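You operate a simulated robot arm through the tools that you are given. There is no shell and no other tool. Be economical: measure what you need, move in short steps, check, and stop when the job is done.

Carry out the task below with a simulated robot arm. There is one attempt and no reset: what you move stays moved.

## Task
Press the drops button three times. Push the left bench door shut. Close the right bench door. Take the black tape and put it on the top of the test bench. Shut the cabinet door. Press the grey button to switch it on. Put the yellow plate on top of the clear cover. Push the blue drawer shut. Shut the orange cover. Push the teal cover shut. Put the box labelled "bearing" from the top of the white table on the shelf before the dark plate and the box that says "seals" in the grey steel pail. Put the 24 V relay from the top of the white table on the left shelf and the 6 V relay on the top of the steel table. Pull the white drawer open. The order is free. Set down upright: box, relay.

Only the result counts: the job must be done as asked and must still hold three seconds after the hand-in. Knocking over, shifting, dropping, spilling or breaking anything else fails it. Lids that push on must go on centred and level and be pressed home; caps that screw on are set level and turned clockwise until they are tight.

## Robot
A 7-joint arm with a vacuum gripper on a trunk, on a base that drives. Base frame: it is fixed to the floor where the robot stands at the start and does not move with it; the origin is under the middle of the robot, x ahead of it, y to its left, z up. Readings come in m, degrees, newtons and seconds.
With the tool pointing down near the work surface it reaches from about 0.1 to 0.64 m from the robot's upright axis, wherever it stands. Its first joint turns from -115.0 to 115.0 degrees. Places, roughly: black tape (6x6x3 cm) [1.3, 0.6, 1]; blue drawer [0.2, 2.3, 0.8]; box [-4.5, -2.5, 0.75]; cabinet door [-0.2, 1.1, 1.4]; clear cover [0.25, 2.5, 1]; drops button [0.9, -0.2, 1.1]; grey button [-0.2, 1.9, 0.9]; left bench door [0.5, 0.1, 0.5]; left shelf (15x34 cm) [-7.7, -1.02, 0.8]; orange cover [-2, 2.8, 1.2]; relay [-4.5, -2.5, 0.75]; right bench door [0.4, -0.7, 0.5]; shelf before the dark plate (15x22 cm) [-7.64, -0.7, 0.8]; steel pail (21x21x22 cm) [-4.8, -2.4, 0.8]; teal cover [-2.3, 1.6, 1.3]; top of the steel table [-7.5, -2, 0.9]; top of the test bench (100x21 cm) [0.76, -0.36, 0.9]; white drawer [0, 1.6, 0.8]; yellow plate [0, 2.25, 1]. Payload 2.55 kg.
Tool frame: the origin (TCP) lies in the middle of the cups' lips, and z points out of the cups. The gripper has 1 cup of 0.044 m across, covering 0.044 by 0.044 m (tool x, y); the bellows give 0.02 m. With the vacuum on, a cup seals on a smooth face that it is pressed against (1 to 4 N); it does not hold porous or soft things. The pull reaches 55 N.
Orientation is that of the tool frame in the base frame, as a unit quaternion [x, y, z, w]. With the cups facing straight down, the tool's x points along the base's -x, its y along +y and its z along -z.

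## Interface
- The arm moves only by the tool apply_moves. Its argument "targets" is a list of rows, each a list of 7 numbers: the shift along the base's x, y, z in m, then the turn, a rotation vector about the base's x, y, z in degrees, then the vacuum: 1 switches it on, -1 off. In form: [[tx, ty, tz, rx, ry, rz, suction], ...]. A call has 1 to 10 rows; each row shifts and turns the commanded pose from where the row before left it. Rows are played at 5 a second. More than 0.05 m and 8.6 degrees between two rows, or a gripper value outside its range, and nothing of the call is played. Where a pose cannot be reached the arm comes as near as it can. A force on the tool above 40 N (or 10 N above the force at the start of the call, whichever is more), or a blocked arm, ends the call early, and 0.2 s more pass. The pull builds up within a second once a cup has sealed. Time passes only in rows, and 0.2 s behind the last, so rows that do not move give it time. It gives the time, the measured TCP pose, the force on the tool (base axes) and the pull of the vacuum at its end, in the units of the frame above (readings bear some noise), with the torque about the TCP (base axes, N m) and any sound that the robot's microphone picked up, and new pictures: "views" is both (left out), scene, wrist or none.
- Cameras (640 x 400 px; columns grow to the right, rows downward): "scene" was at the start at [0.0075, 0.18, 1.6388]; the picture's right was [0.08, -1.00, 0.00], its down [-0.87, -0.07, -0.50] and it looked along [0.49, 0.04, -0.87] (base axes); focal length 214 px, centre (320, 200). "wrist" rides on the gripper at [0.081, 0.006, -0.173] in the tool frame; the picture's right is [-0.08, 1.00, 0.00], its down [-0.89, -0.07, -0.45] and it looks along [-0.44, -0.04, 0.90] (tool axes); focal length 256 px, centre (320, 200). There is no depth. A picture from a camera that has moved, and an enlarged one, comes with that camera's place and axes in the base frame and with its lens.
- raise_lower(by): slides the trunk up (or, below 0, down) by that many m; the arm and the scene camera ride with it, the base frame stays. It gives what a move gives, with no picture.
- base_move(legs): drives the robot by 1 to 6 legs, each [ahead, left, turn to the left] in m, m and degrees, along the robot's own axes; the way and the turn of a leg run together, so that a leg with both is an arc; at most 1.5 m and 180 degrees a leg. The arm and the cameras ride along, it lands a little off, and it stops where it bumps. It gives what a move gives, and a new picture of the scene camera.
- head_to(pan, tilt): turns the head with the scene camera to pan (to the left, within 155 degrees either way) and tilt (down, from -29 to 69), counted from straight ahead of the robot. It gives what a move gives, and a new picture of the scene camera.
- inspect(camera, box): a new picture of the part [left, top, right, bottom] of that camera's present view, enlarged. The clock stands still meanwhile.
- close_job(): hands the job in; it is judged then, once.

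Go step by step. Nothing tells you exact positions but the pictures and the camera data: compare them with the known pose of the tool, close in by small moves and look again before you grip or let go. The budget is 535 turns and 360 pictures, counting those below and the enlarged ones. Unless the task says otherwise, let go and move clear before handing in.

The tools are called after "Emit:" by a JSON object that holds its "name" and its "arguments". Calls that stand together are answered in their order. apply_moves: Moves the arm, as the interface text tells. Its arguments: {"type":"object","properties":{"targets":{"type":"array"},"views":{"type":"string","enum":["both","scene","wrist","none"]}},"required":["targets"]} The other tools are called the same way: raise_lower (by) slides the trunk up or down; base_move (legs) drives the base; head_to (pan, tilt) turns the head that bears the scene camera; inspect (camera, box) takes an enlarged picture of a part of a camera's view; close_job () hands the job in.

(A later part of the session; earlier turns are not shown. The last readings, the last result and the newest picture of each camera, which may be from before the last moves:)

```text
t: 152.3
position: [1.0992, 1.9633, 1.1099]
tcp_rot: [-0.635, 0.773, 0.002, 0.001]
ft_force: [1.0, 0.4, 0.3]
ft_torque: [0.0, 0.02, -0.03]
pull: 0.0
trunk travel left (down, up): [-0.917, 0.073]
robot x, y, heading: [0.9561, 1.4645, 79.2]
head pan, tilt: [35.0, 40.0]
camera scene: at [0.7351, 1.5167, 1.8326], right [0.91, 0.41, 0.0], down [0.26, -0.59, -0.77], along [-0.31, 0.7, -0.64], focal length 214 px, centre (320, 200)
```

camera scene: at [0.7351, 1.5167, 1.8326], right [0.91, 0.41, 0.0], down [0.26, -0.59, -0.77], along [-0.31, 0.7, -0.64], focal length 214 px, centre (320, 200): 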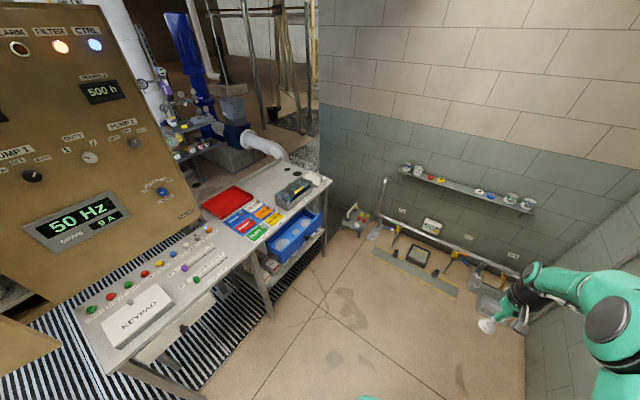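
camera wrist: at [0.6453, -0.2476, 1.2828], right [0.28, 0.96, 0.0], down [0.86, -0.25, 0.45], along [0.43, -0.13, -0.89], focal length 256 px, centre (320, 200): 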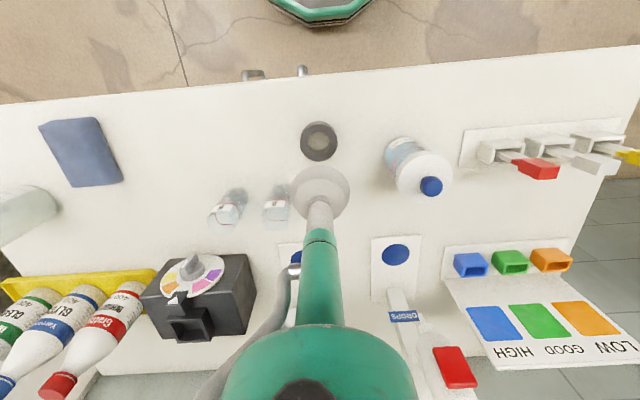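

A control desk with keypad, buttons, plates and drawers, plus the ajar cabinet door. I zoom in on details.

Emit:
{"name": "head_to", "arguments": {"pan": 75, "tilt": 30}}

Emit:
{"name": "inspect", "arguments": {"camera": "scene", "box": [0, 50, 350, 300]}}

Emit:
{"name": "inspect", "arguments": {"camera": "scene", "box": [220, 210, 500, 370]}}

```text
t: 153.4
position: [1.0996, 1.9638, 1.1099]
tcp_rot: [-0.636, 0.772, 0.002, 0.001]
ft_force: [-0.1, -0.8, 0.5]
ft_torque: [-0.02, 0.0, 0.03]
pull: 0.0
trunk travel left (down, up): [-0.917, 0.073]
robot x, y, heading: [0.9533, 1.4676, 79.1]
head pan, tilt: [75.0, 30.0]
camera scene: at [0.6886, 1.4788, 1.8479], right [0.44, 0.9, 0.0], down [0.45, -0.22, -0.87], along [-0.78, 0.38, -0.5], focal length 214 px, centre (320, 200)
```

scene: 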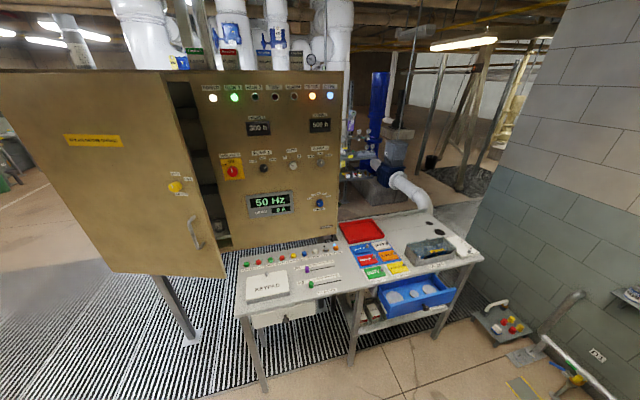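

```text
1.60 times, centred on (175, 175) of scene
camera zoom: at [0.6886, 1.4788, 1.8479], right [0.44, 0.9, 0.0], down [0.45, -0.22, -0.87], along [-0.78, 0.38, -0.5], focal length 343 px, centre (552, 240)
```

zoom: 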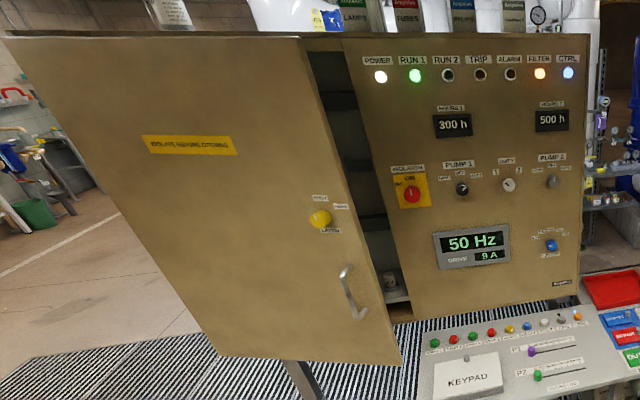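

```text
2.29 times, centred on (360, 290) of scene
camera zoom: at [0.6886, 1.4788, 1.8479], right [0.44, 0.9, 0.0], down [0.45, -0.22, -0.87], along [-0.78, 0.38, -0.5], focal length 490 px, centre (229, -6)
```

zoom: 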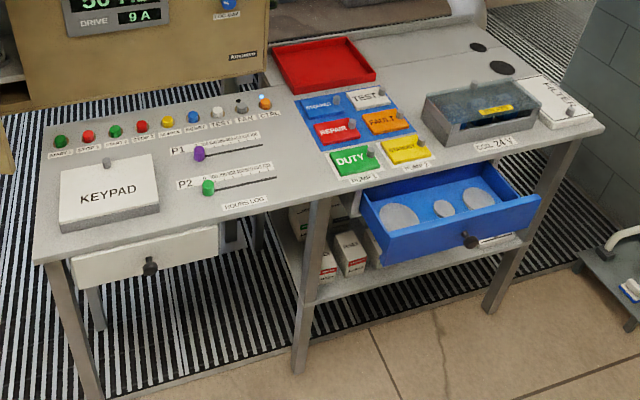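

The door's free edge is now near (-0.16,1.38) with its bottom at z≈1.0 and hinge near (-0.46,0.87); it has about 22° left to close. I turn to face it and level the tool forward.

Emit:
{"name": "base_move", "arguments": {"legs": [[0, 0, 86], [0, 0.46, 0]]}}

Emit:
{"name": "apply_moves", "arguments": {"targets": [[0, 0, 0, 2.1, 8.0, 0, -1], [0, 0, 0, 2.1, 8.0, 0, -1], [0, 0, 0, 2.1, 8.0, 0, -1], [0, 0, 0, 2.1, 8.0, 0, -1], [0, 0, 0, 2.1, 8.0, 0, -1], [-0.01, 0.003, 0, 2.1, 8.0, 0, -1], [-0.01, 0.003, 0, 2.1, 8.0, 0, -1], [-0.01, 0.003, 0, 2.1, 8.0, 0, -1]], "views": "none"}}

Emit:
{"name": "head_to", "arguments": {"pan": 0, "tilt": 30}}

```text
t: 159.8
position: [0.3483, 1.2041, 1.1097]
tcp_rot: [0.991, -0.134, -0.003, 0.0]
ft_force: [0.5, 0.2, 0.3]
ft_torque: [0.02, 0.02, 0.01]
pull: 0.1
trunk travel left (down, up): [-0.917, 0.073]
robot x, y, heading: [0.8309, 1.0228, 164.9]
head pan, tilt: [75.0, 30.0]
camera scene: at [0.7992, 0.7556, 1.8479], right [-0.86, 0.5, 0.0], down [0.25, 0.43, -0.87], along [-0.44, -0.75, -0.5], focal length 214 px, centre (320, 200)
```

scene: 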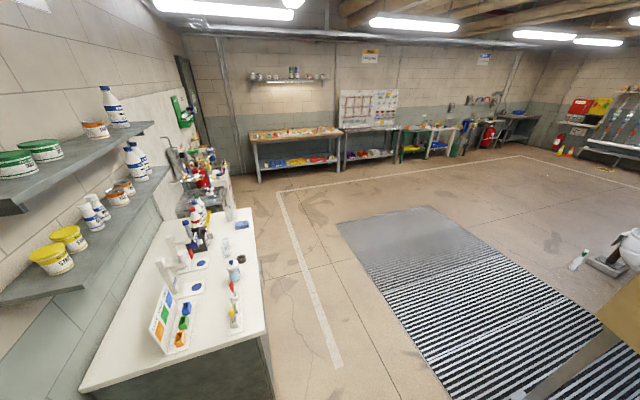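

```text
t: 161.6
position: [0.3203, 1.1989, 1.1085]
tcp_rot: [0.888, -0.109, -0.446, -0.031]
ft_force: [0.4, 0.5, -0.4]
ft_torque: [-0.01, 0.01, 0.02]
pull: 0.1
out of reach, approached as far as the arm can: row 5, 6
trunk travel left (down, up): [-0.917, 0.073]
robot x, y, heading: [0.8312, 1.0256, 164.6]
head pan, tilt: [75.0, 30.0]
```

```text
t: 163.1
position: [0.3216, 1.1979, 1.1067]
tcp_rot: [0.889, -0.109, -0.445, -0.03]
ft_force: [-0.5, 0.0, 0.0]
ft_torque: [0.04, 0.0, -0.01]
pull: 0.1
trunk travel left (down, up): [-0.917, 0.073]
robot x, y, heading: [0.8317, 1.0232, 164.3]
head pan, tilt: [0.0, 30.0]
camera scene: at [0.7576, 0.8577, 1.848], right [0.26, 0.96, 0.0], down [0.48, -0.13, -0.87], along [-0.84, 0.23, -0.5], focal length 214 px, centre (320, 200)
```

scene: 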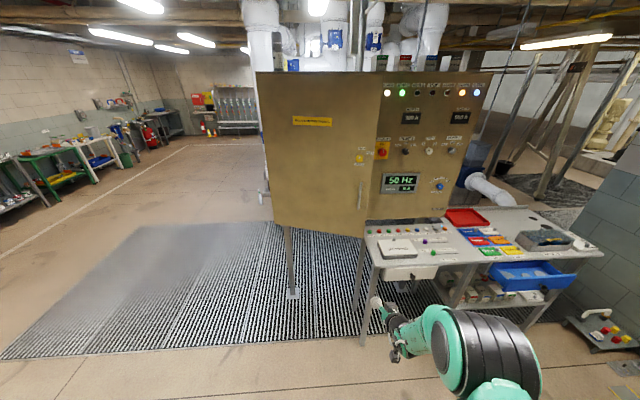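

Emit:
{"name": "apply_moves", "arguments": {"targets": [[-0.02, 0.006, 0, 2.1, 8.0, 0, -1], [-0.02, 0.006, 0, 2.1, 8.0, 0, -1], [-0.02, 0.006, 0, 2.1, 8.0, 0, -1], [-0.01, 0.003, 0, 1, 4.0, 0, -1], [0, 0, 0, 0, 0, 0, -1]], "views": "none"}}

```text
t: 164.3
position: [0.2404, 1.223, 1.1237]
tcp_rot: [0.783, -0.09, -0.613, -0.055]
ft_force: [-0.4, 0.1, 0.1]
ft_torque: [-0.01, 0.0, 0.01]
pull: 0.0
out of reach, approached as far as the arm can: row 3, 4
trunk travel left (down, up): [-0.917, 0.073]
robot x, y, heading: [0.8358, 1.0223, 164.6]
head pan, tilt: [0.0, 30.0]
```

Emit:
{"name": "base_move", "arguments": {"legs": [[0.36, 0.07, 0]]}}

Emit:
{"name": "inspect", "arguments": {"camera": "scene", "box": [180, 120, 460, 340]}}

```text
t: 166.6
position: [-0.1222, 1.2488, 1.1243]
tcp_rot: [0.784, -0.089, -0.612, -0.054]
ft_force: [0.1, -0.5, -0.1]
ft_torque: [0.01, -0.03, 0.02]
pull: 0.1
trunk travel left (down, up): [-0.917, 0.073]
robot x, y, heading: [0.4669, 1.0489, 164.9]
head pan, tilt: [0.0, 30.0]
camera scene: at [0.3945, 0.884, 1.8479], right [0.26, 0.97, 0.0], down [0.48, -0.13, -0.87], along [-0.84, 0.23, -0.5], focal length 214 px, centre (320, 200)
```

scene: 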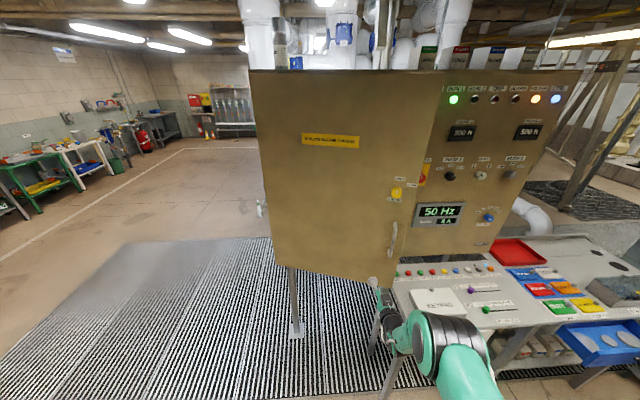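

```text
1.82 times, centred on (320, 230) of scene
camera zoom: at [0.3945, 0.884, 1.8479], right [0.26, 0.97, 0.0], down [0.48, -0.13, -0.87], along [-0.84, 0.23, -0.5], focal length 390 px, centre (320, 146)
```

zoom: 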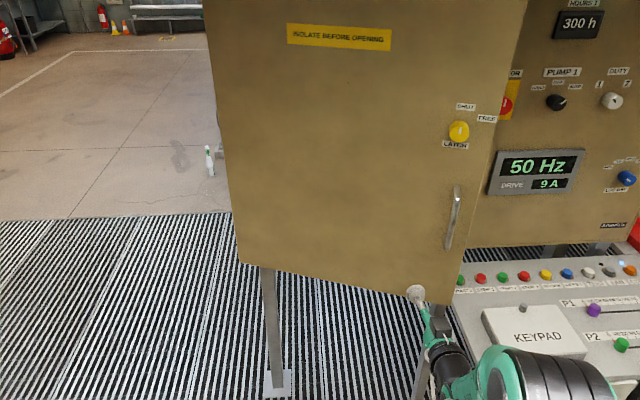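

The cup faces the lower part of the door beside the handle. I raise it slightly and push.

Emit:
{"name": "apply_moves", "arguments": {"targets": [[-0.01, 0.0, 0.03, 0, 0, 0, -1], [-0.035, 0.015, 0.01, 0, 0, 0, -1], [-0.035, 0.015, 0, 0, 0, 0, -1], [-0.035, 0.015, 0, 0, 0, 0, -1], [-0.035, 0.01, 0, 0, 0, 0, -1], [0, 0, 0, 0, 0, 0, -1]], "views": "scene"}}

```text
t: 168.0
position: [-0.2733, 1.3026, 1.166]
tcp_rot: [0.783, -0.089, -0.613, -0.054]
ft_force: [0.7, -0.7, 0.4]
ft_torque: [0.05, -0.03, -0.02]
pull: 0.0
trunk travel left (down, up): [-0.917, 0.073]
robot x, y, heading: [0.4655, 1.0489, 165.1]
head pan, tilt: [0.0, 30.0]
camera scene: at [0.3968, 0.8834, 1.848], right [0.26, 0.97, 0.0], down [0.48, -0.13, -0.87], along [-0.84, 0.23, -0.5], focal length 214 px, centre (320, 200)
```

scene: 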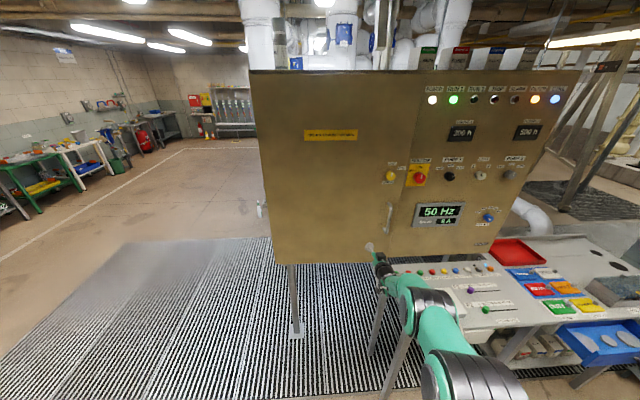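

Emit:
{"name": "apply_moves", "arguments": {"targets": [[-0.03, 0.006, 0, 0, 0, 0, -1], [-0.03, 0.006, 0, 0, 0, 0, -1], [-0.02, 0.004, 0, 0, 0, 0, -1], [-0.015, 0.003, 0, 0, 0, 0, -1], [0, 0, 0, 0, 0, 0, -1]], "views": "scene"}}

Emit:
{"name": "inspect", "arguments": {"camera": "scene", "box": [240, 50, 480, 290]}}

```text
t: 169.2
position: [-0.3657, 1.3227, 1.1622]
tcp_rot: [0.784, -0.09, -0.612, -0.054]
ft_force: [4.4, -1.1, -1.2]
ft_torque: [0.02, 0.13, 0.01]
pull: 0.1
trunk travel left (down, up): [-0.917, 0.073]
robot x, y, heading: [0.4664, 1.0456, 164.8]
head pan, tilt: [0.0, 30.0]
camera scene: at [0.3961, 0.8838, 1.848], right [0.26, 0.97, 0.0], down [0.48, -0.13, -0.87], along [-0.84, 0.23, -0.5], focal length 214 px, centre (320, 200)
```

scene: 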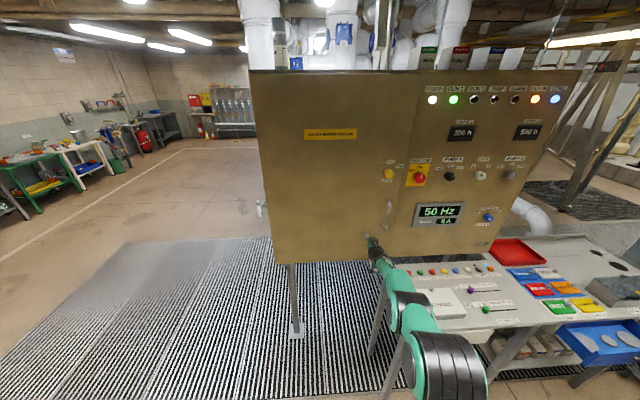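

```text
1.67 times, centred on (360, 170) of scene
camera zoom: at [0.3961, 0.8838, 1.848], right [0.26, 0.97, 0.0], down [0.48, -0.13, -0.87], along [-0.84, 0.23, -0.5], focal length 358 px, centre (253, 250)
```

zoom: 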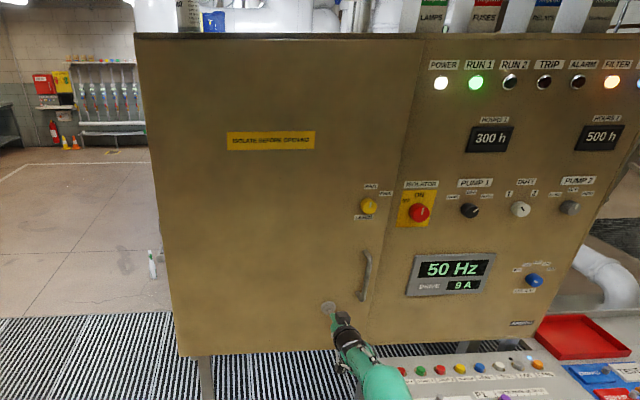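

Emit:
{"name": "apply_moves", "arguments": {"targets": [[-0.008, 0.002, 0, 0, 0, 0, -1], [-0.008, 0.002, 0, 0, 0, 0, -1], [-0.008, 0.002, 0, 0, 0, 0, -1], [0, 0, 0, 0, 0, 0, -1]], "views": "none"}}

Emit:
{"name": "inspect", "arguments": {"camera": "scene", "box": [340, 50, 440, 280]}}

```text
t: 169.9
position: [-0.3735, 1.324, 1.1626]
tcp_rot: [0.784, -0.089, -0.612, -0.054]
ft_force: [31.4, -9.1, 9.6]
ft_torque: [0.23, 0.66, -0.12]
pull: 0.0
trunk travel left (down, up): [-0.917, 0.073]
robot x, y, heading: [0.4715, 1.0462, 164.8]
head pan, tilt: [0.0, 30.0]
stopped in row 3: the force on the tool passed its limit at 45 N (the readings are from after the stop); the commanded pose is now the measured one
```

```text
1.74 times, centred on (390, 165) of scene
camera zoom: at [0.408, 0.88, 1.8484], right [0.26, 0.97, 0.0], down [0.48, -0.13, -0.87], along [-0.84, 0.23, -0.49], focal length 373 px, centre (198, 261)
```

zoom: 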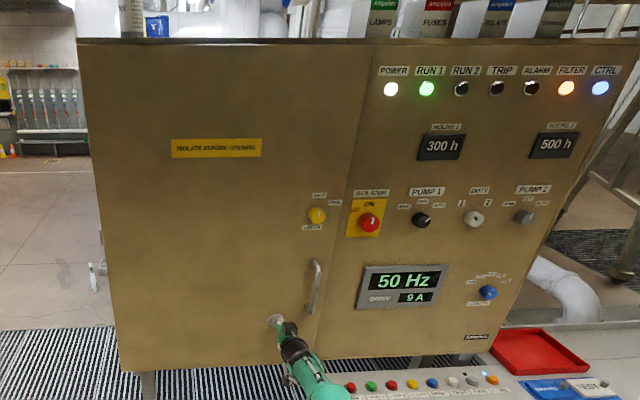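

Firm stop: the door is shut. I retract and confirm it stays.

Emit:
{"name": "apply_moves", "arguments": {"targets": [[0.04, -0.011, 0, 0, 0, 0, -1], [0.04, -0.011, 0, 0, 0, 0, -1], [0.04, -0.011, 0, 0, 0, 0, -1], [0.04, -0.011, 0, 0, 0, 0, -1], [0.04, -0.011, 0, 0, 0, 0, -1]], "views": "none"}}

Emit:
{"name": "base_move", "arguments": {"legs": [[-0.3, 0, 0], [0, -0.8, 0]]}}

Emit:
{"name": "inspect", "arguments": {"camera": "scene", "box": [180, 140, 400, 300]}}

```text
t: 171.1
position: [-0.1816, 1.2711, 1.1586]
tcp_rot: [0.786, -0.089, -0.609, -0.054]
ft_force: [0.9, 0.3, -0.4]
ft_torque: [-0.01, 0.0, -0.02]
pull: 0.0
trunk travel left (down, up): [-0.917, 0.073]
robot x, y, heading: [0.4695, 1.0452, 164.9]
head pan, tilt: [0.0, 30.0]
```

```text
t: 177.0
position: [0.3098, 1.9533, 1.1586]
tcp_rot: [0.787, -0.086, -0.608, -0.051]
ft_force: [1.0, -0.5, 0.1]
ft_torque: [-0.01, -0.01, 0.01]
pull: 0.1
trunk travel left (down, up): [-0.917, 0.073]
robot x, y, heading: [0.9641, 1.7358, 165.4]
head pan, tilt: [0.0, 30.0]
camera scene: at [0.8909, 1.5713, 1.848], right [0.25, 0.97, 0.0], down [0.48, -0.13, -0.87], along [-0.84, 0.22, -0.5], focal length 214 px, centre (320, 200)
```

scene: 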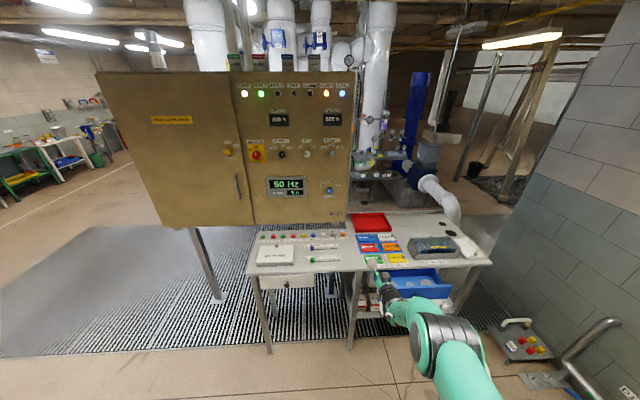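

```text
2.50 times, centred on (290, 220) of scene
camera zoom: at [0.8909, 1.5713, 1.848], right [0.25, 0.97, 0.0], down [0.48, -0.13, -0.87], along [-0.84, 0.22, -0.5], focal length 536 px, centre (395, 150)
```

zoom: 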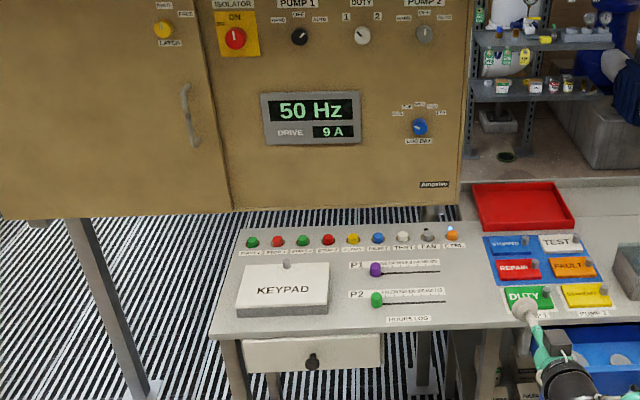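

Grey "FAN" button: about (-0.186,1.941,0.93), only 7 cm before the cabinet face. I pitch the tool to about 70° down, then go over it.

Emit:
{"name": "apply_moves", "arguments": {"targets": [[0, 0, -0.01, -2.1, -8.0, 0, -1], [0, 0, -0.01, -2.1, -8.0, 0, -1], [0, 0, -0.01, -2.1, -8.0, 0, -1], [0, 0, -0.01, -2.1, -8.0, 0, -1], [0, 0, -0.01, -2.1, -8.0, 0, -1], [0, 0, 0, -2.1, -8.0, 0, -1], [0, 0, 0, -1.6, -6.0, 0, -1], [0, 0, 0, 0, 0, 0, -1]], "views": "none"}}

```text
t: 178.8
position: [0.3093, 1.9532, 1.1069]
tcp_rot: [0.977, -0.126, -0.169, 0.01]
ft_force: [-0.1, 0.8, -0.1]
ft_torque: [-0.01, -0.05, 0.01]
pull: 0.1
trunk travel left (down, up): [-0.917, 0.073]
robot x, y, heading: [0.9655, 1.737, 165.2]
head pan, tilt: [0.0, 30.0]
```

Emit:
{"name": "base_move", "arguments": {"legs": [[0.43, 0.138, 0]]}}

Emit:
{"name": "inspect", "arguments": {"camera": "wrist", "box": [0, 0, 640, 400]}}

Emit:
{"name": "head_to", "arguments": {"pan": -5, "tilt": 50}}

```text
t: 181.5
position: [-0.1414, 1.9299, 1.1081]
tcp_rot: [0.977, -0.126, -0.17, 0.01]
ft_force: [0.0, 0.4, -0.5]
ft_torque: [-0.01, -0.02, -0.01]
pull: 0.2
trunk travel left (down, up): [-0.917, 0.073]
robot x, y, heading: [0.5124, 1.7087, 165.3]
head pan, tilt: [0.0, 30.0]
camera scene: at [0.4403, 1.5465, 1.848], right [0.25, 0.97, 0.0], down [0.48, -0.13, -0.87], along [-0.84, 0.22, -0.5], focal length 214 px, centre (320, 200)
```

scene: 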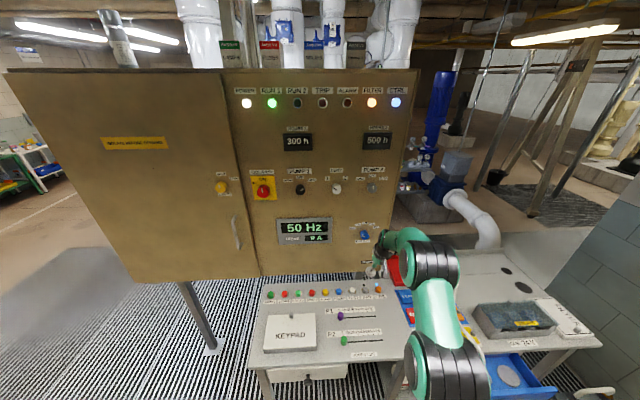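

```text
1.00 times, centred on (320, 200) of wrist (not enlarged: the box is as wide or as high as the picture)
camera zoom: at [-0.0113, 1.8985, 1.2435], right [-0.31, -0.95, 0.09], down [-0.65, 0.28, 0.71], along [-0.7, 0.17, -0.7], focal length 256 px, centre (320, 200)
```

zoom: 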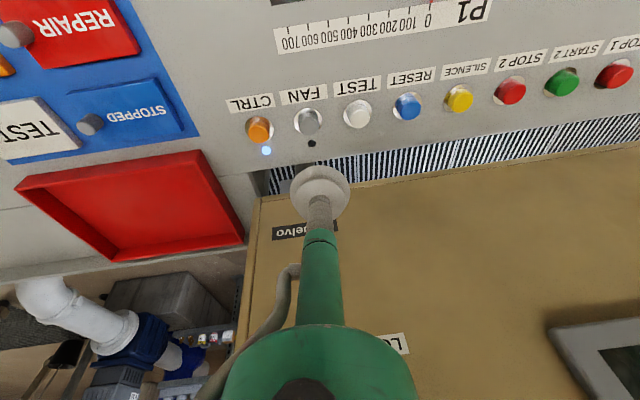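

```text
t: 182.4
position: [-0.1396, 1.9308, 1.1081]
tcp_rot: [0.977, -0.126, -0.171, 0.009]
ft_force: [-0.4, -0.1, -0.9]
ft_torque: [0.05, -0.01, -0.03]
pull: 0.0
trunk travel left (down, up): [-0.917, 0.073]
robot x, y, heading: [0.516, 1.7172, 165.2]
head pan, tilt: [-5.0, 50.0]
camera scene: at [0.4559, 1.5495, 1.8185], right [0.34, 0.94, 0.0], down [0.72, -0.26, -0.64], along [-0.61, 0.22, -0.77], focal length 214 px, centre (320, 200)
```

scene: 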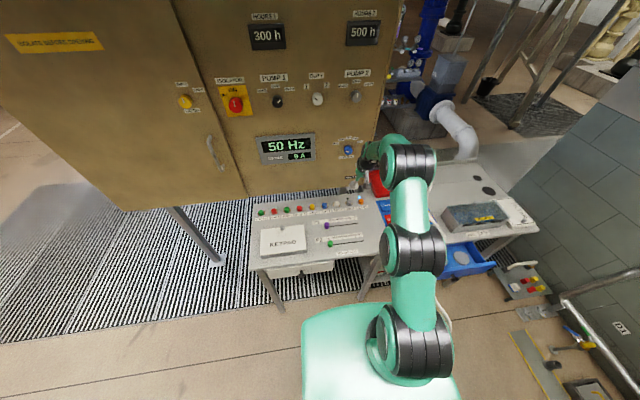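

FAN button seen at (-0.178,1.942), its LED is dark (off). I align and descend.

Emit:
{"name": "apply_moves", "arguments": {"targets": [[-0.02, 0.006, -0.03, 0, 0, 0, -1], [-0.022, 0.006, -0.04, 0, 0, 0, -1], [0, 0, -0.04, 0, 0, 0, -1], [0, 0, -0.03, 0, 0, 0, -1], [0, 0, 0, 0, 0, 0, -1]], "views": "wrist"}}

```text
t: 183.6
position: [-0.1821, 1.9402, 0.9675]
tcp_rot: [0.977, -0.125, -0.172, 0.009]
ft_force: [-0.3, 0.0, -0.5]
ft_torque: [-0.02, 0.01, 0.02]
pull: 0.0
trunk travel left (down, up): [-0.917, 0.073]
robot x, y, heading: [0.5092, 1.7099, 165.2]
head pan, tilt: [-5.0, 50.0]
camera wrist: at [-0.0524, 1.9101, 1.1042], right [-0.31, -0.95, 0.09], down [-0.64, 0.28, 0.71], along [-0.7, 0.17, -0.7], focal length 256 px, centre (320, 200)
```

wrist: 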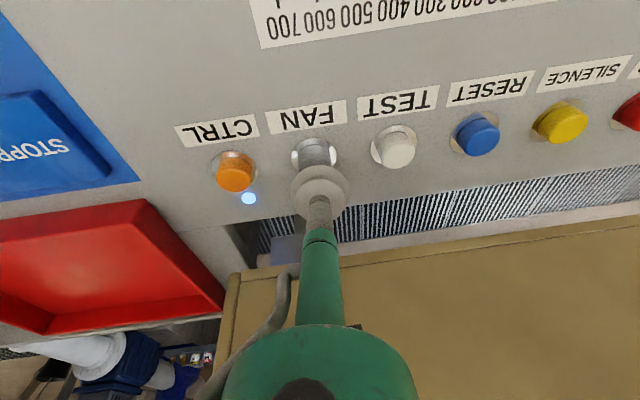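

Emit:
{"name": "apply_moves", "arguments": {"targets": [[0.007, -0.001, -0.012, 0, 0, 0, -1], [0, 0, -0.008, 0, 0, 0, -1], [0, 0, -0.005, 0, 0, 0, -1], [0, 0, -0.004, 0, 0, 0, -1], [0, 0, 0, 0, 0, 0, -1]], "views": "none"}}

```text
t: 184.8
position: [-0.174, 1.9399, 0.9389]
tcp_rot: [0.977, -0.125, -0.17, 0.009]
ft_force: [0.4, 0.4, 0.1]
ft_torque: [-0.01, 0.01, 0.01]
pull: 0.1
trunk travel left (down, up): [-0.917, 0.073]
robot x, y, heading: [0.5148, 1.7085, 165.6]
head pan, tilt: [-5.0, 50.0]
```

Emit:
{"name": "apply_moves", "arguments": {"targets": [[0, 0, -0.004, 0, 0, 0, -1], [0, 0, -0.004, 0, 0, 0, -1], [0, 0, -0.003, 0, 0, 0, -1], [0, 0, 0, 0, 0, 0, -1]], "views": "none"}}

```text
t: 185.8
position: [-0.1769, 1.9399, 0.9294]
tcp_rot: [0.977, -0.125, -0.173, 0.01]
ft_force: [-1.4, 0.7, 2.3]
ft_torque: [-0.01, -0.03, -0.02]
pull: 0.1
trunk travel left (down, up): [-0.917, 0.073]
robot x, y, heading: [0.5175, 1.7138, 165.5]
head pan, tilt: [-5.0, 50.0]
```

Contact begins (2 N). A few mm more.

Emit:
{"name": "apply_moves", "arguments": {"targets": [[0, 0, -0.003, 0, 0, 0, -1], [0, 0, -0.003, 0, 0, 0, -1], [0, 0, 0, 0, 0, 0, -1]], "views": "wrist"}}

```text
t: 186.6
position: [-0.177, 1.9388, 0.9226]
tcp_rot: [0.977, -0.126, -0.173, 0.01]
ft_force: [-6.5, 0.6, 5.8]
ft_torque: [-0.05, -0.25, 0.0]
pull: 0.1
trunk travel left (down, up): [-0.917, 0.073]
robot x, y, heading: [0.5136, 1.7107, 165.5]
head pan, tilt: [-5.0, 50.0]
camera wrist: at [-0.0474, 1.9096, 1.0586], right [-0.31, -0.95, 0.09], down [-0.64, 0.28, 0.71], along [-0.7, 0.17, -0.7], focal length 256 px, centre (320, 200)
```

wrist: 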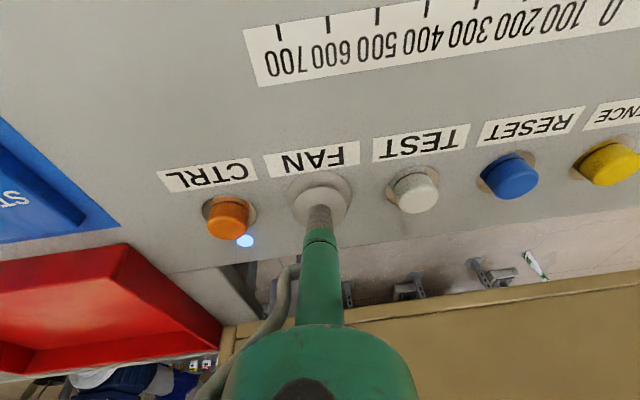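

Emit:
{"name": "apply_moves", "arguments": {"targets": [[0, 0, -0.003, 0, 0, 0, -1], [0, 0, -0.003, 0, 0, 0, -1], [0, 0, 0, 0, 0, 0, -1]], "views": "none"}}

```text
t: 187.4
position: [-0.1794, 1.9405, 0.9179]
tcp_rot: [0.977, -0.126, -0.173, 0.01]
ft_force: [-14.2, 1.0, 11.5]
ft_torque: [-0.06, -0.68, -0.04]
pull: 0.1
trunk travel left (down, up): [-0.917, 0.073]
robot x, y, heading: [0.514, 1.7092, 165.4]
head pan, tilt: [-5.0, 50.0]
```

No click: the button pokes into the hollow of the cup. I lift and shift so the lowest lip edge presses the button.

Emit:
{"name": "apply_moves", "arguments": {"targets": [[0, 0, 0.01, 0, 0, 0, -1], [0, 0, 0.02, 0, 0, 0, -1], [-0.018, 0.004, 0, 0, 0, 0, -1], [0, 0, -0.01, 0, 0, 0, -1], [0, 0, -0.006, 0, 0, 0, -1], [0, 0, 0, 0, 0, 0, -1]], "views": "wrist"}}

```text
t: 188.8
position: [-0.1886, 1.9415, 0.9275]
tcp_rot: [0.978, -0.125, -0.168, 0.012]
ft_force: [15.8, -4.5, -2.2]
ft_torque: [0.02, 0.23, -0.01]
pull: 0.1
trunk travel left (down, up): [-0.917, 0.073]
robot x, y, heading: [0.5163, 1.7085, 165.6]
head pan, tilt: [-5.0, 50.0]
camera wrist: at [-0.0608, 1.9124, 1.0647], right [-0.31, -0.95, 0.09], down [-0.65, 0.28, 0.71], along [-0.69, 0.16, -0.7], focal length 256 px, centre (320, 200)
```

wrist: 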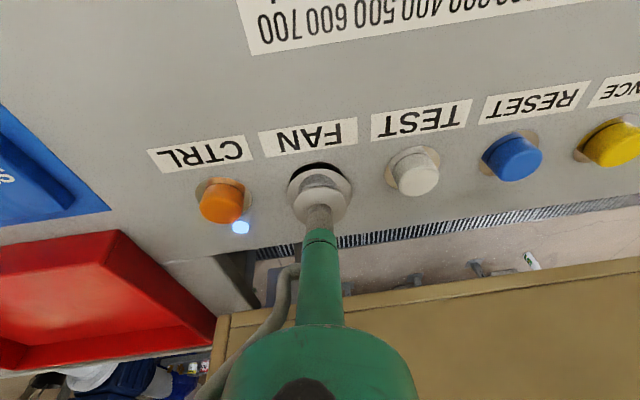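

Emit:
{"name": "apply_moves", "arguments": {"targets": [[0, 0, 0.01, 0, 0, 0, -1], [0, 0, 0.015, 0, 0, 0, -1], [0, 0, 0.015, 0, 0, 0, -1], [0, 0, 0, 0, 0, 0, -1]], "views": "wrist"}}

Emit:
{"name": "inspect", "arguments": {"camera": "scene", "box": [300, 140, 420, 230]}}

```text
t: 189.8
position: [-0.1947, 1.9448, 0.9713]
tcp_rot: [0.977, -0.125, -0.173, 0.01]
ft_force: [1.0, 0.0, -0.9]
ft_torque: [0.02, 0.02, 0.0]
pull: 0.1
trunk travel left (down, up): [-0.917, 0.073]
robot x, y, heading: [0.5153, 1.7135, 165.5]
head pan, tilt: [-5.0, 50.0]
camera wrist: at [-0.0651, 1.9139, 1.1068], right [-0.31, -0.95, 0.09], down [-0.64, 0.28, 0.71], along [-0.7, 0.17, -0.7], focal length 256 px, centre (320, 200)
```

wrist: 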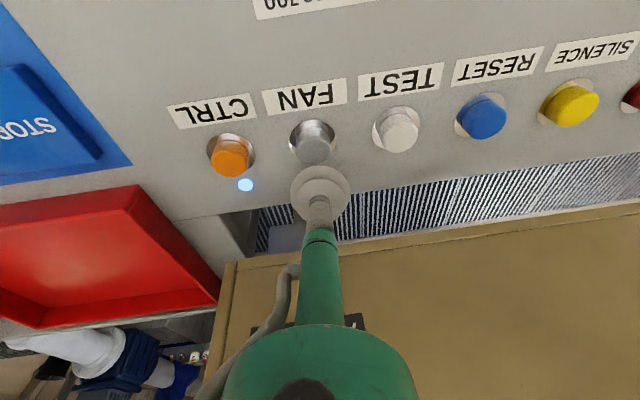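

```text
4.44 times, centred on (360, 185) of scene
camera zoom: at [0.4555, 1.5495, 1.8185], right [0.34, 0.94, 0.0], down [0.72, -0.26, -0.64], along [-0.61, 0.22, -0.77], focal length 953 px, centre (142, 267)
```

zoom: 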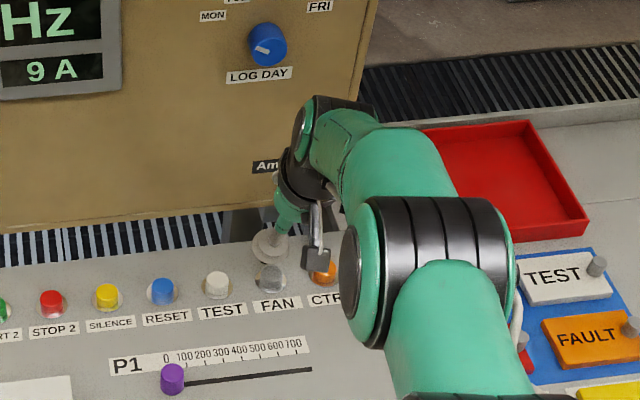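

The button's top is (-0.187,1.9445,0.928), so the cup was 1 cm off. I shift so the near lip lands on the button's middle.

Emit:
{"name": "apply_moves", "arguments": {"targets": [[-0.013, 0.003, -0.015, 0, 0, 0, -1], [0, 0, -0.008, 0, 0, 0, -1], [0, 0, -0.005, 0, 0, 0, -1], [0, 0, -0.004, 0, 0, 0, -1], [0, 0, -0.003, 0, 0, 0, -1], [0, 0, -0.003, 0, 0, 0, -1], [0, 0, 0, 0, 0, 0, -1]], "views": "wrist"}}

```text
t: 191.4
position: [-0.2059, 1.9471, 0.9317]
tcp_rot: [0.977, -0.125, -0.172, 0.011]
ft_force: [-3.0, 0.1, 4.3]
ft_torque: [-0.04, -0.11, -0.04]
pull: 0.0
trunk travel left (down, up): [-0.917, 0.073]
robot x, y, heading: [0.5147, 1.7123, 165.3]
head pan, tilt: [-5.0, 50.0]
heard: click
camera wrist: at [-0.0773, 1.9163, 1.0681], right [-0.31, -0.95, 0.09], down [-0.64, 0.28, 0.71], along [-0.7, 0.17, -0.7], focal length 256 px, centre (320, 200)
```

wrist: 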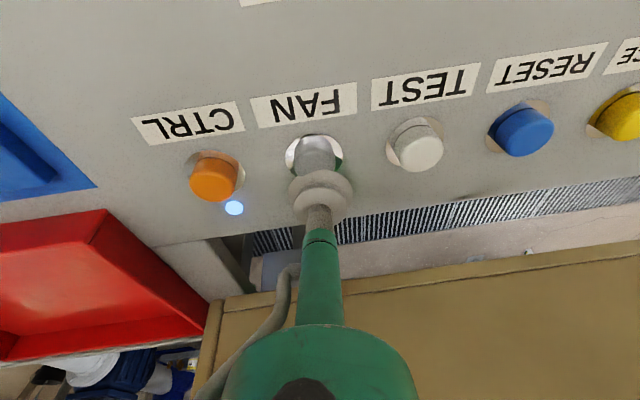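

A click. I lift and check the LED.

Emit:
{"name": "apply_moves", "arguments": {"targets": [[0, 0, 0.015, 0, 0, 0, -1], [0, 0, 0.04, 0, 0, 0, -1], [0.02, 0, 0.05, 0, 0, 0, -1], [0.03, 0, 0.05, 0, 0, 0, -1], [0, 0, 0, 0, 0, 0, -1]], "views": "wrist"}}

```text
refused: row 3 steps farther than a row can; nothing moved
```

Emit:
{"name": "apply_moves", "arguments": {"targets": [[0, 0, 0.015, 0, 0, 0, -1], [0, 0, 0.04, 0, 0, 0, -1], [0.02, 0, 0.04, 0, 0, 0, -1], [0.03, 0, 0.035, 0, 0, 0, -1], [0, 0, 0, 0, 0, 0, -1]], "views": "wrist"}}

```text
t: 192.6
position: [-0.1575, 1.9474, 1.06]
tcp_rot: [0.977, -0.126, -0.169, 0.01]
ft_force: [-0.5, 0.0, -0.1]
ft_torque: [-0.02, 0.01, 0.02]
pull: 0.0
trunk travel left (down, up): [-0.917, 0.073]
robot x, y, heading: [0.5154, 1.7095, 165.4]
head pan, tilt: [-5.0, 50.0]
camera wrist: at [-0.0279, 1.9175, 1.1965], right [-0.31, -0.95, 0.09], down [-0.65, 0.28, 0.71], along [-0.7, 0.16, -0.7], focal length 256 px, centre (320, 200)
```

wrist: 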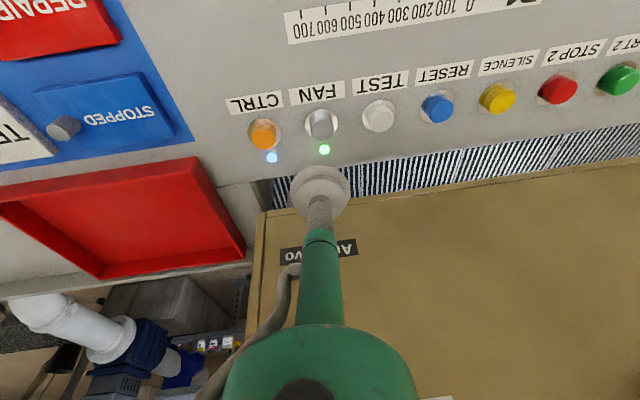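

The FAN LED is lit green; one press gives one click, so the drops button has had its three clicks. Now the yellow plate: I move right and look.

Emit:
{"name": "apply_moves", "arguments": {"targets": [[0.02, 0, 0.02, 2.1, -8.0, 0, -1], [0.02, 0, 0.02, 0, -8.0, 0, -1], [0.02, 0, 0.01, 0, 0, 0, -1]], "views": "none"}}

Emit:
{"name": "base_move", "arguments": {"legs": [[-0.12, -0.34, 0]]}}

Emit:
{"name": "inspect", "arguments": {"camera": "scene", "box": [240, 120, 520, 300]}}

Emit:
{"name": "inspect", "arguments": {"camera": "wrist", "box": [0, 0, 640, 400]}}

```text
t: 193.4
position: [-0.0879, 1.9454, 1.1082]
tcp_rot: [0.992, -0.121, -0.036, -0.025]
ft_force: [0.4, 0.1, 0.4]
ft_torque: [0.02, 0.06, 0.02]
pull: 0.1
out of reach, approached as far as the arm can: row 2
trunk travel left (down, up): [-0.917, 0.073]
robot x, y, heading: [0.5175, 1.7113, 165.2]
head pan, tilt: [-5.0, 50.0]
```

```text
t: 195.7
position: [0.111, 2.2441, 1.1059]
tcp_rot: [0.992, -0.121, -0.036, -0.025]
ft_force: [0.2, -0.5, -0.2]
ft_torque: [-0.03, 0.01, 0.0]
pull: 0.0
trunk travel left (down, up): [-0.917, 0.073]
robot x, y, heading: [0.7197, 2.0103, 165.5]
head pan, tilt: [-5.0, 50.0]
camera scene: at [0.6578, 1.8498, 1.8185], right [0.34, 0.94, 0.0], down [0.72, -0.26, -0.64], along [-0.61, 0.22, -0.77], focal length 214 px, centre (320, 200)
```

scene: 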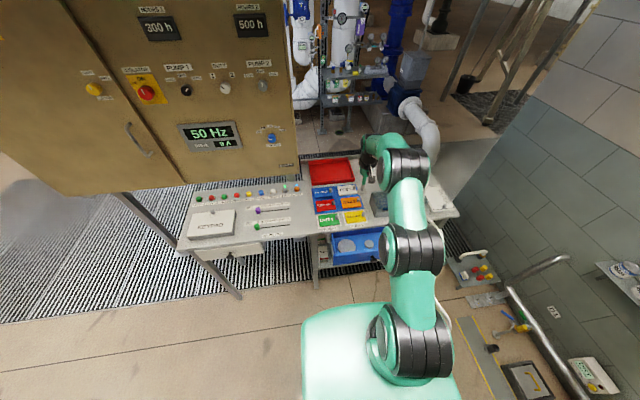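

```text
2.22 times, centred on (380, 210) of scene
camera zoom: at [0.6578, 1.8498, 1.8185], right [0.34, 0.94, 0.0], down [0.72, -0.26, -0.64], along [-0.61, 0.22, -0.77], focal length 477 px, centre (187, 178)
```

zoom: 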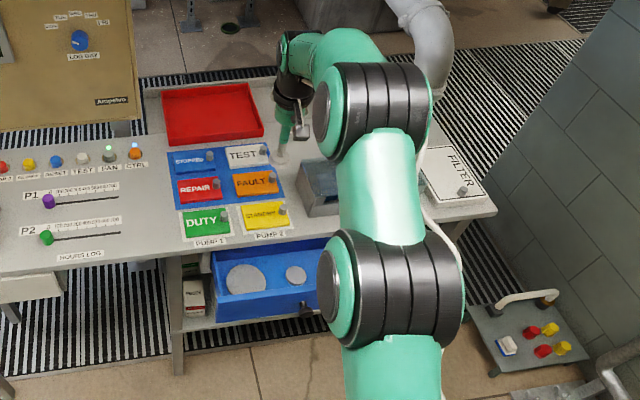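

```text
1.00 times, centred on (320, 200) of wrist (not enlarged: the box is as wide or as high as the picture)
camera zoom: at [0.1977, 2.2092, 1.272], right [-0.32, -0.95, -0.03], down [-0.82, 0.26, 0.51], along [-0.48, 0.19, -0.86], focal length 256 px, centre (320, 200)
```

zoom: 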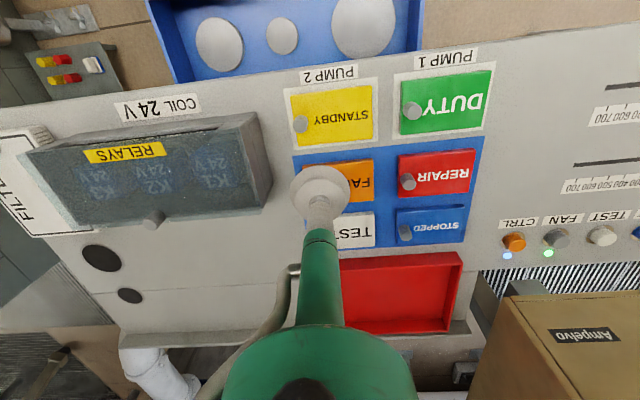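

The yellow STANDBY plate has a peg at its right; I will hold its left-middle part. I come closer, level the tool and descend over it.

Emit:
{"name": "base_move", "arguments": {"legs": [[0.1, 0, 0]]}}

Emit:
{"name": "apply_moves", "arguments": {"targets": [[0.03, -0.015, -0.02, -1.7, -1.9, 0, -1], [0.03, -0.015, -0.02, -1.6, -1.8, 0, -1], [0.03, -0.015, -0.02, 0, 0, 0, -1], [0.015, -0.01, -0.02, 0, 0, 0, -1], [0, 0, 0, 0, 0, 0, -1]], "views": "wrist"}}

```text
t: 196.8
position: [0.0135, 2.2696, 1.1059]
tcp_rot: [0.992, -0.12, -0.035, -0.025]
ft_force: [-0.9, 0.1, -0.4]
ft_torque: [0.01, 0.01, -0.03]
pull: 0.0
trunk travel left (down, up): [-0.917, 0.073]
robot x, y, heading: [0.6152, 2.0322, 165.5]
head pan, tilt: [-5.0, 50.0]
camera scene: at [0.5607, 1.875, 1.8185], right [0.34, 0.94, 0.0], down [0.72, -0.26, -0.64], along [-0.61, 0.22, -0.77], focal length 214 px, centre (320, 200)
```

scene: 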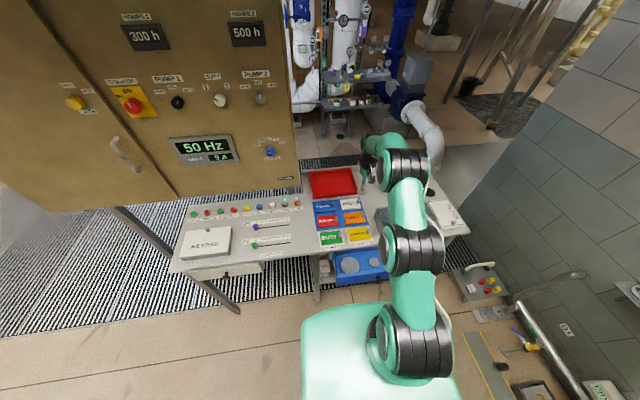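

```text
t: 198.0
position: [0.1188, 2.2145, 1.0257]
tcp_rot: [0.993, -0.121, 0.0, 0.0]
ft_force: [-0.2, -0.5, -0.2]
ft_torque: [0.01, 0.02, 0.0]
pull: 0.0
trunk travel left (down, up): [-0.917, 0.073]
robot x, y, heading: [0.6208, 2.038, 165.5]
head pan, tilt: [-5.0, 50.0]
camera wrist: at [0.195, 2.1888, 1.1994], right [-0.32, -0.95, 0.0], down [-0.85, 0.28, 0.45], along [-0.42, 0.14, -0.9], focal length 256 px, centre (320, 200)
```

wrist: 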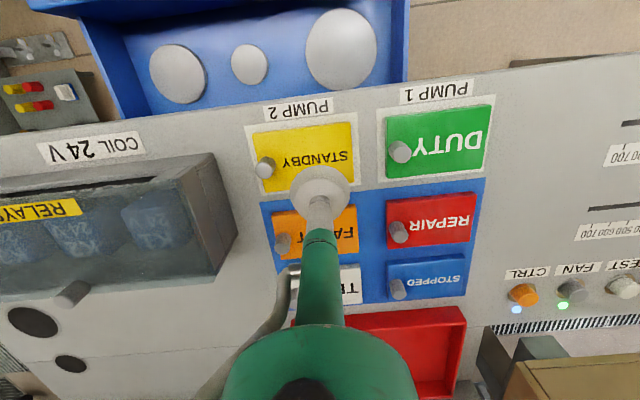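

Emit:
{"name": "apply_moves", "arguments": {"targets": [[0.003, 0.007, -0.04, 0, 0, 0, 1], [0, 0, -0.035, 0, 0, 0, 1], [0, 0, -0.012, 0, 0, 0, 1], [0, 0, -0.006, 0, 0, 0, 1], [0, 0, -0.004, 0, 0, 0, 1], [0, 0, -0.003, 0, 0, 0, 1], [0, 0, 0, 0, 0, 0, 1]], "views": "wrist"}}

```text
t: 199.2
position: [0.1181, 2.2234, 0.9363]
tcp_rot: [0.993, -0.121, -0.006, -0.002]
ft_force: [4.1, -1.7, 19.5]
ft_torque: [-0.02, -0.39, -0.05]
pull: 55.4
trunk travel left (down, up): [-0.917, 0.073]
robot x, y, heading: [0.6195, 2.038, 165.4]
head pan, tilt: [-5.0, 50.0]
stopped in row 5: the force on the tool passed its limit at 40 N (the readings are from after the stop); the commanded pose is now the measured one
camera wrist: at [0.1955, 2.1968, 1.1082], right [-0.32, -0.95, 0.0], down [-0.84, 0.28, 0.46], along [-0.43, 0.15, -0.89], focal length 256 px, centre (320, 200)
```

wrist: 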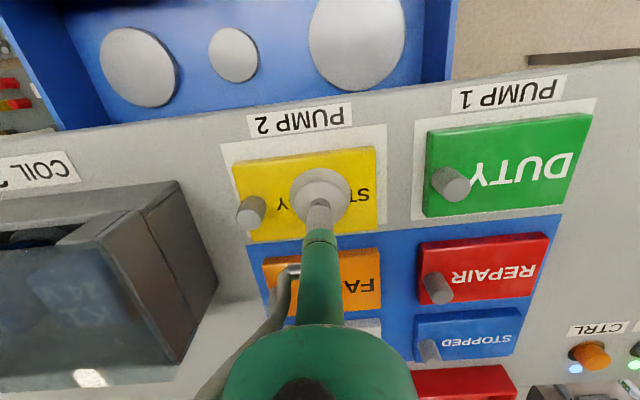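

Sealed (55 N). I lift the plate.

Emit:
{"name": "apply_moves", "arguments": {"targets": [[0, 0, 0.01, 0, 0, 0, 1], [0, 0, 0.02, 0, 0, 0, 1], [0, 0, 0.04, 0, 0, 0, 1], [0, 0, 0.045, 0, 0, 0, 1], [0, 0, 0.04, 0, 0, 0, 1]], "views": "none"}}

Emit:
{"name": "base_move", "arguments": {"legs": [[0, -0.22, 0]]}}

Emit:
{"name": "inspect", "arguments": {"camera": "wrist", "box": [0, 0, 640, 400]}}

Emit:
{"name": "inspect", "arguments": {"camera": "scene", "box": [280, 120, 480, 260]}}

```text
t: 200.4
position: [0.12, 2.2223, 1.0886]
tcp_rot: [0.993, -0.121, -0.004, -0.001]
ft_force: [0.3, 0.1, -1.0]
ft_torque: [-0.02, 0.01, 0.0]
pull: 54.4
trunk travel left (down, up): [-0.917, 0.073]
robot x, y, heading: [0.6204, 2.0388, 165.5]
head pan, tilt: [-5.0, 50.0]
```

```text
t: 202.1
position: [0.174, 2.4334, 1.0894]
tcp_rot: [0.993, -0.121, -0.004, -0.002]
ft_force: [0.7, -0.6, -0.8]
ft_torque: [-0.01, 0.0, 0.03]
pull: 54.8
trunk travel left (down, up): [-0.917, 0.073]
robot x, y, heading: [0.6707, 2.2474, 165.5]
head pan, tilt: [-5.0, 50.0]
camera scene: at [0.6166, 2.0853, 1.8185], right [0.33, 0.94, 0.0], down [0.72, -0.26, -0.64], along [-0.61, 0.22, -0.77], focal length 214 px, centre (320, 200)
```

scene: 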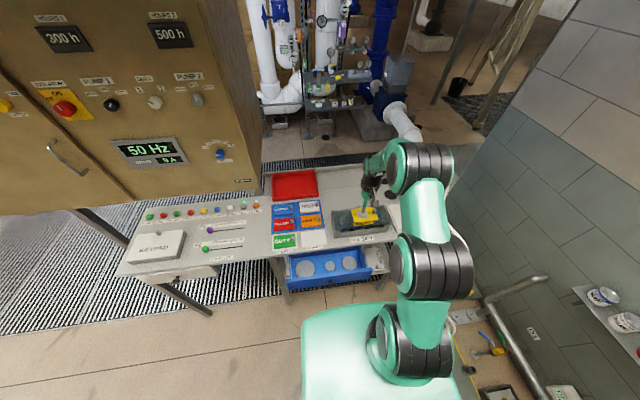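

```text
1.00 times, centred on (320, 200) of wrist (not enlarged: the box is as wide or as high as the picture)
camera zoom: at [0.2512, 2.4068, 1.2604], right [-0.32, -0.95, 0.0], down [-0.85, 0.28, 0.45], along [-0.43, 0.14, -0.89], focal length 256 px, centre (320, 200)
```

zoom: 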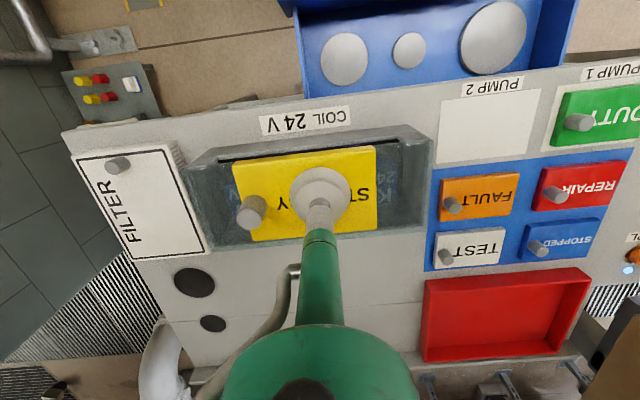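

```text
2.86 times, centred on (380, 190) of scene
camera zoom: at [0.6166, 2.0853, 1.8185], right [0.33, 0.94, 0.0], down [0.72, -0.26, -0.64], along [-0.61, 0.22, -0.77], focal length 613 px, centre (149, 229)
```

zoom: 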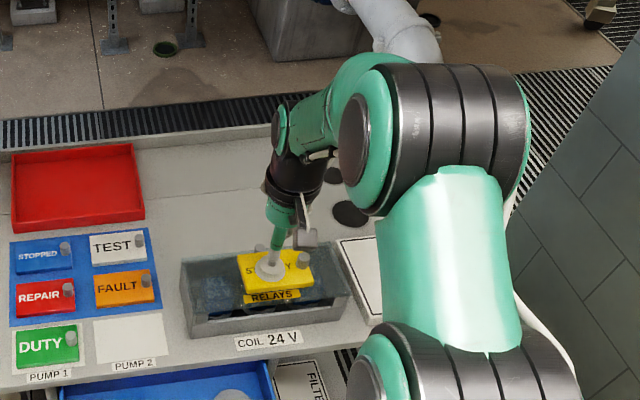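

Plate is above the relay box; its clear cover's top lies near z≈1.02, centre (0.137,2.434), with a knob at its rear edge. I shift 4 cm rearward and lower partly to check.

Emit:
{"name": "apply_moves", "arguments": {"targets": [[-0.018, -0.005, 0, 0, 0, 0, 1], [-0.017, -0.005, -0.015, 0, 0, 0, 1], [0, 0, -0.015, 0, 0, 0, 1], [0, 0, 0, 0, 0, 0, 1]], "views": "wrist"}}

Emit:
{"name": "head_to", "arguments": {"pan": 15, "tilt": 45}}

Emit:
{"name": "inspect", "arguments": {"camera": "scene", "box": [400, 150, 560, 270]}}

```text
t: 203.1
position: [0.1383, 2.4232, 1.0578]
tcp_rot: [0.993, -0.121, -0.005, -0.001]
ft_force: [-0.2, 0.3, -0.7]
ft_torque: [-0.03, -0.02, 0.0]
pull: 54.7
trunk travel left (down, up): [-0.917, 0.073]
robot x, y, heading: [0.6756, 2.2471, 165.6]
head pan, tilt: [-5.0, 50.0]
camera wrist: at [0.2155, 2.3962, 1.2301], right [-0.32, -0.95, 0.0], down [-0.85, 0.28, 0.45], along [-0.43, 0.14, -0.89], focal length 256 px, centre (320, 200)
```

wrist: 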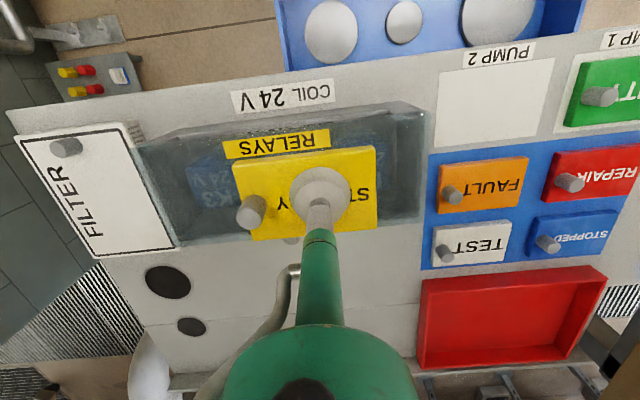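

```text
t: 203.9
position: [0.1379, 2.4232, 1.0582]
tcp_rot: [0.993, -0.121, -0.003, -0.001]
ft_force: [0.4, -0.4, -0.9]
ft_torque: [-0.05, -0.02, 0.0]
pull: 55.1
trunk travel left (down, up): [-0.917, 0.073]
robot x, y, heading: [0.6699, 2.2504, 165.4]
head pan, tilt: [15.0, 45.0]
camera scene: at [0.6078, 2.0587, 1.8253], right [-0.01, 1.0, 0.0], down [0.71, 0.0, -0.71], along [-0.71, 0.0, -0.71], focal length 214 px, centre (320, 200)
```

scene: 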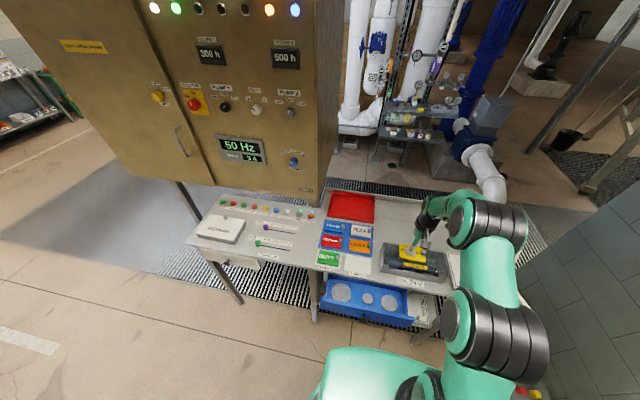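

```text
3.33 times, centred on (480, 210) of scene
camera zoom: at [0.6078, 2.0587, 1.8253], right [-0.01, 1.0, 0.0], down [0.71, 0.0, -0.71], along [-0.71, 0.0, -0.71], focal length 715 px, centre (-213, 167)
```

zoom: 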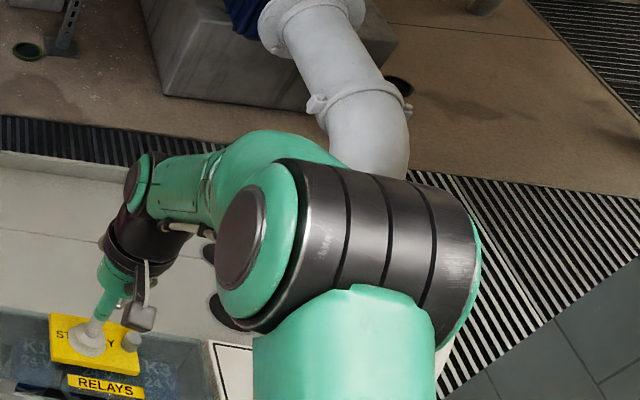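

Placement looks right: label in front, knob just behind the plate. I lower until contact.

Emit:
{"name": "apply_moves", "arguments": {"targets": [[0, 0, -0.008, 0, 0, 0, 1], [0, 0, -0.005, 0, 0, 0, 1], [0, 0, -0.004, 0, 0, 0, 1], [0, 0, -0.003, 0, 0, 0, 1], [0, 0, 0, 0, 0, 0, 1]], "views": "none"}}

```text
t: 205.2
position: [0.1382, 2.4235, 1.0374]
tcp_rot: [0.993, -0.121, -0.005, -0.001]
ft_force: [-0.1, 0.3, -1.2]
ft_torque: [-0.01, 0.0, 0.03]
pull: 54.9
trunk travel left (down, up): [-0.917, 0.073]
robot x, y, heading: [0.6739, 2.2461, 165.7]
head pan, tilt: [15.0, 45.0]
```

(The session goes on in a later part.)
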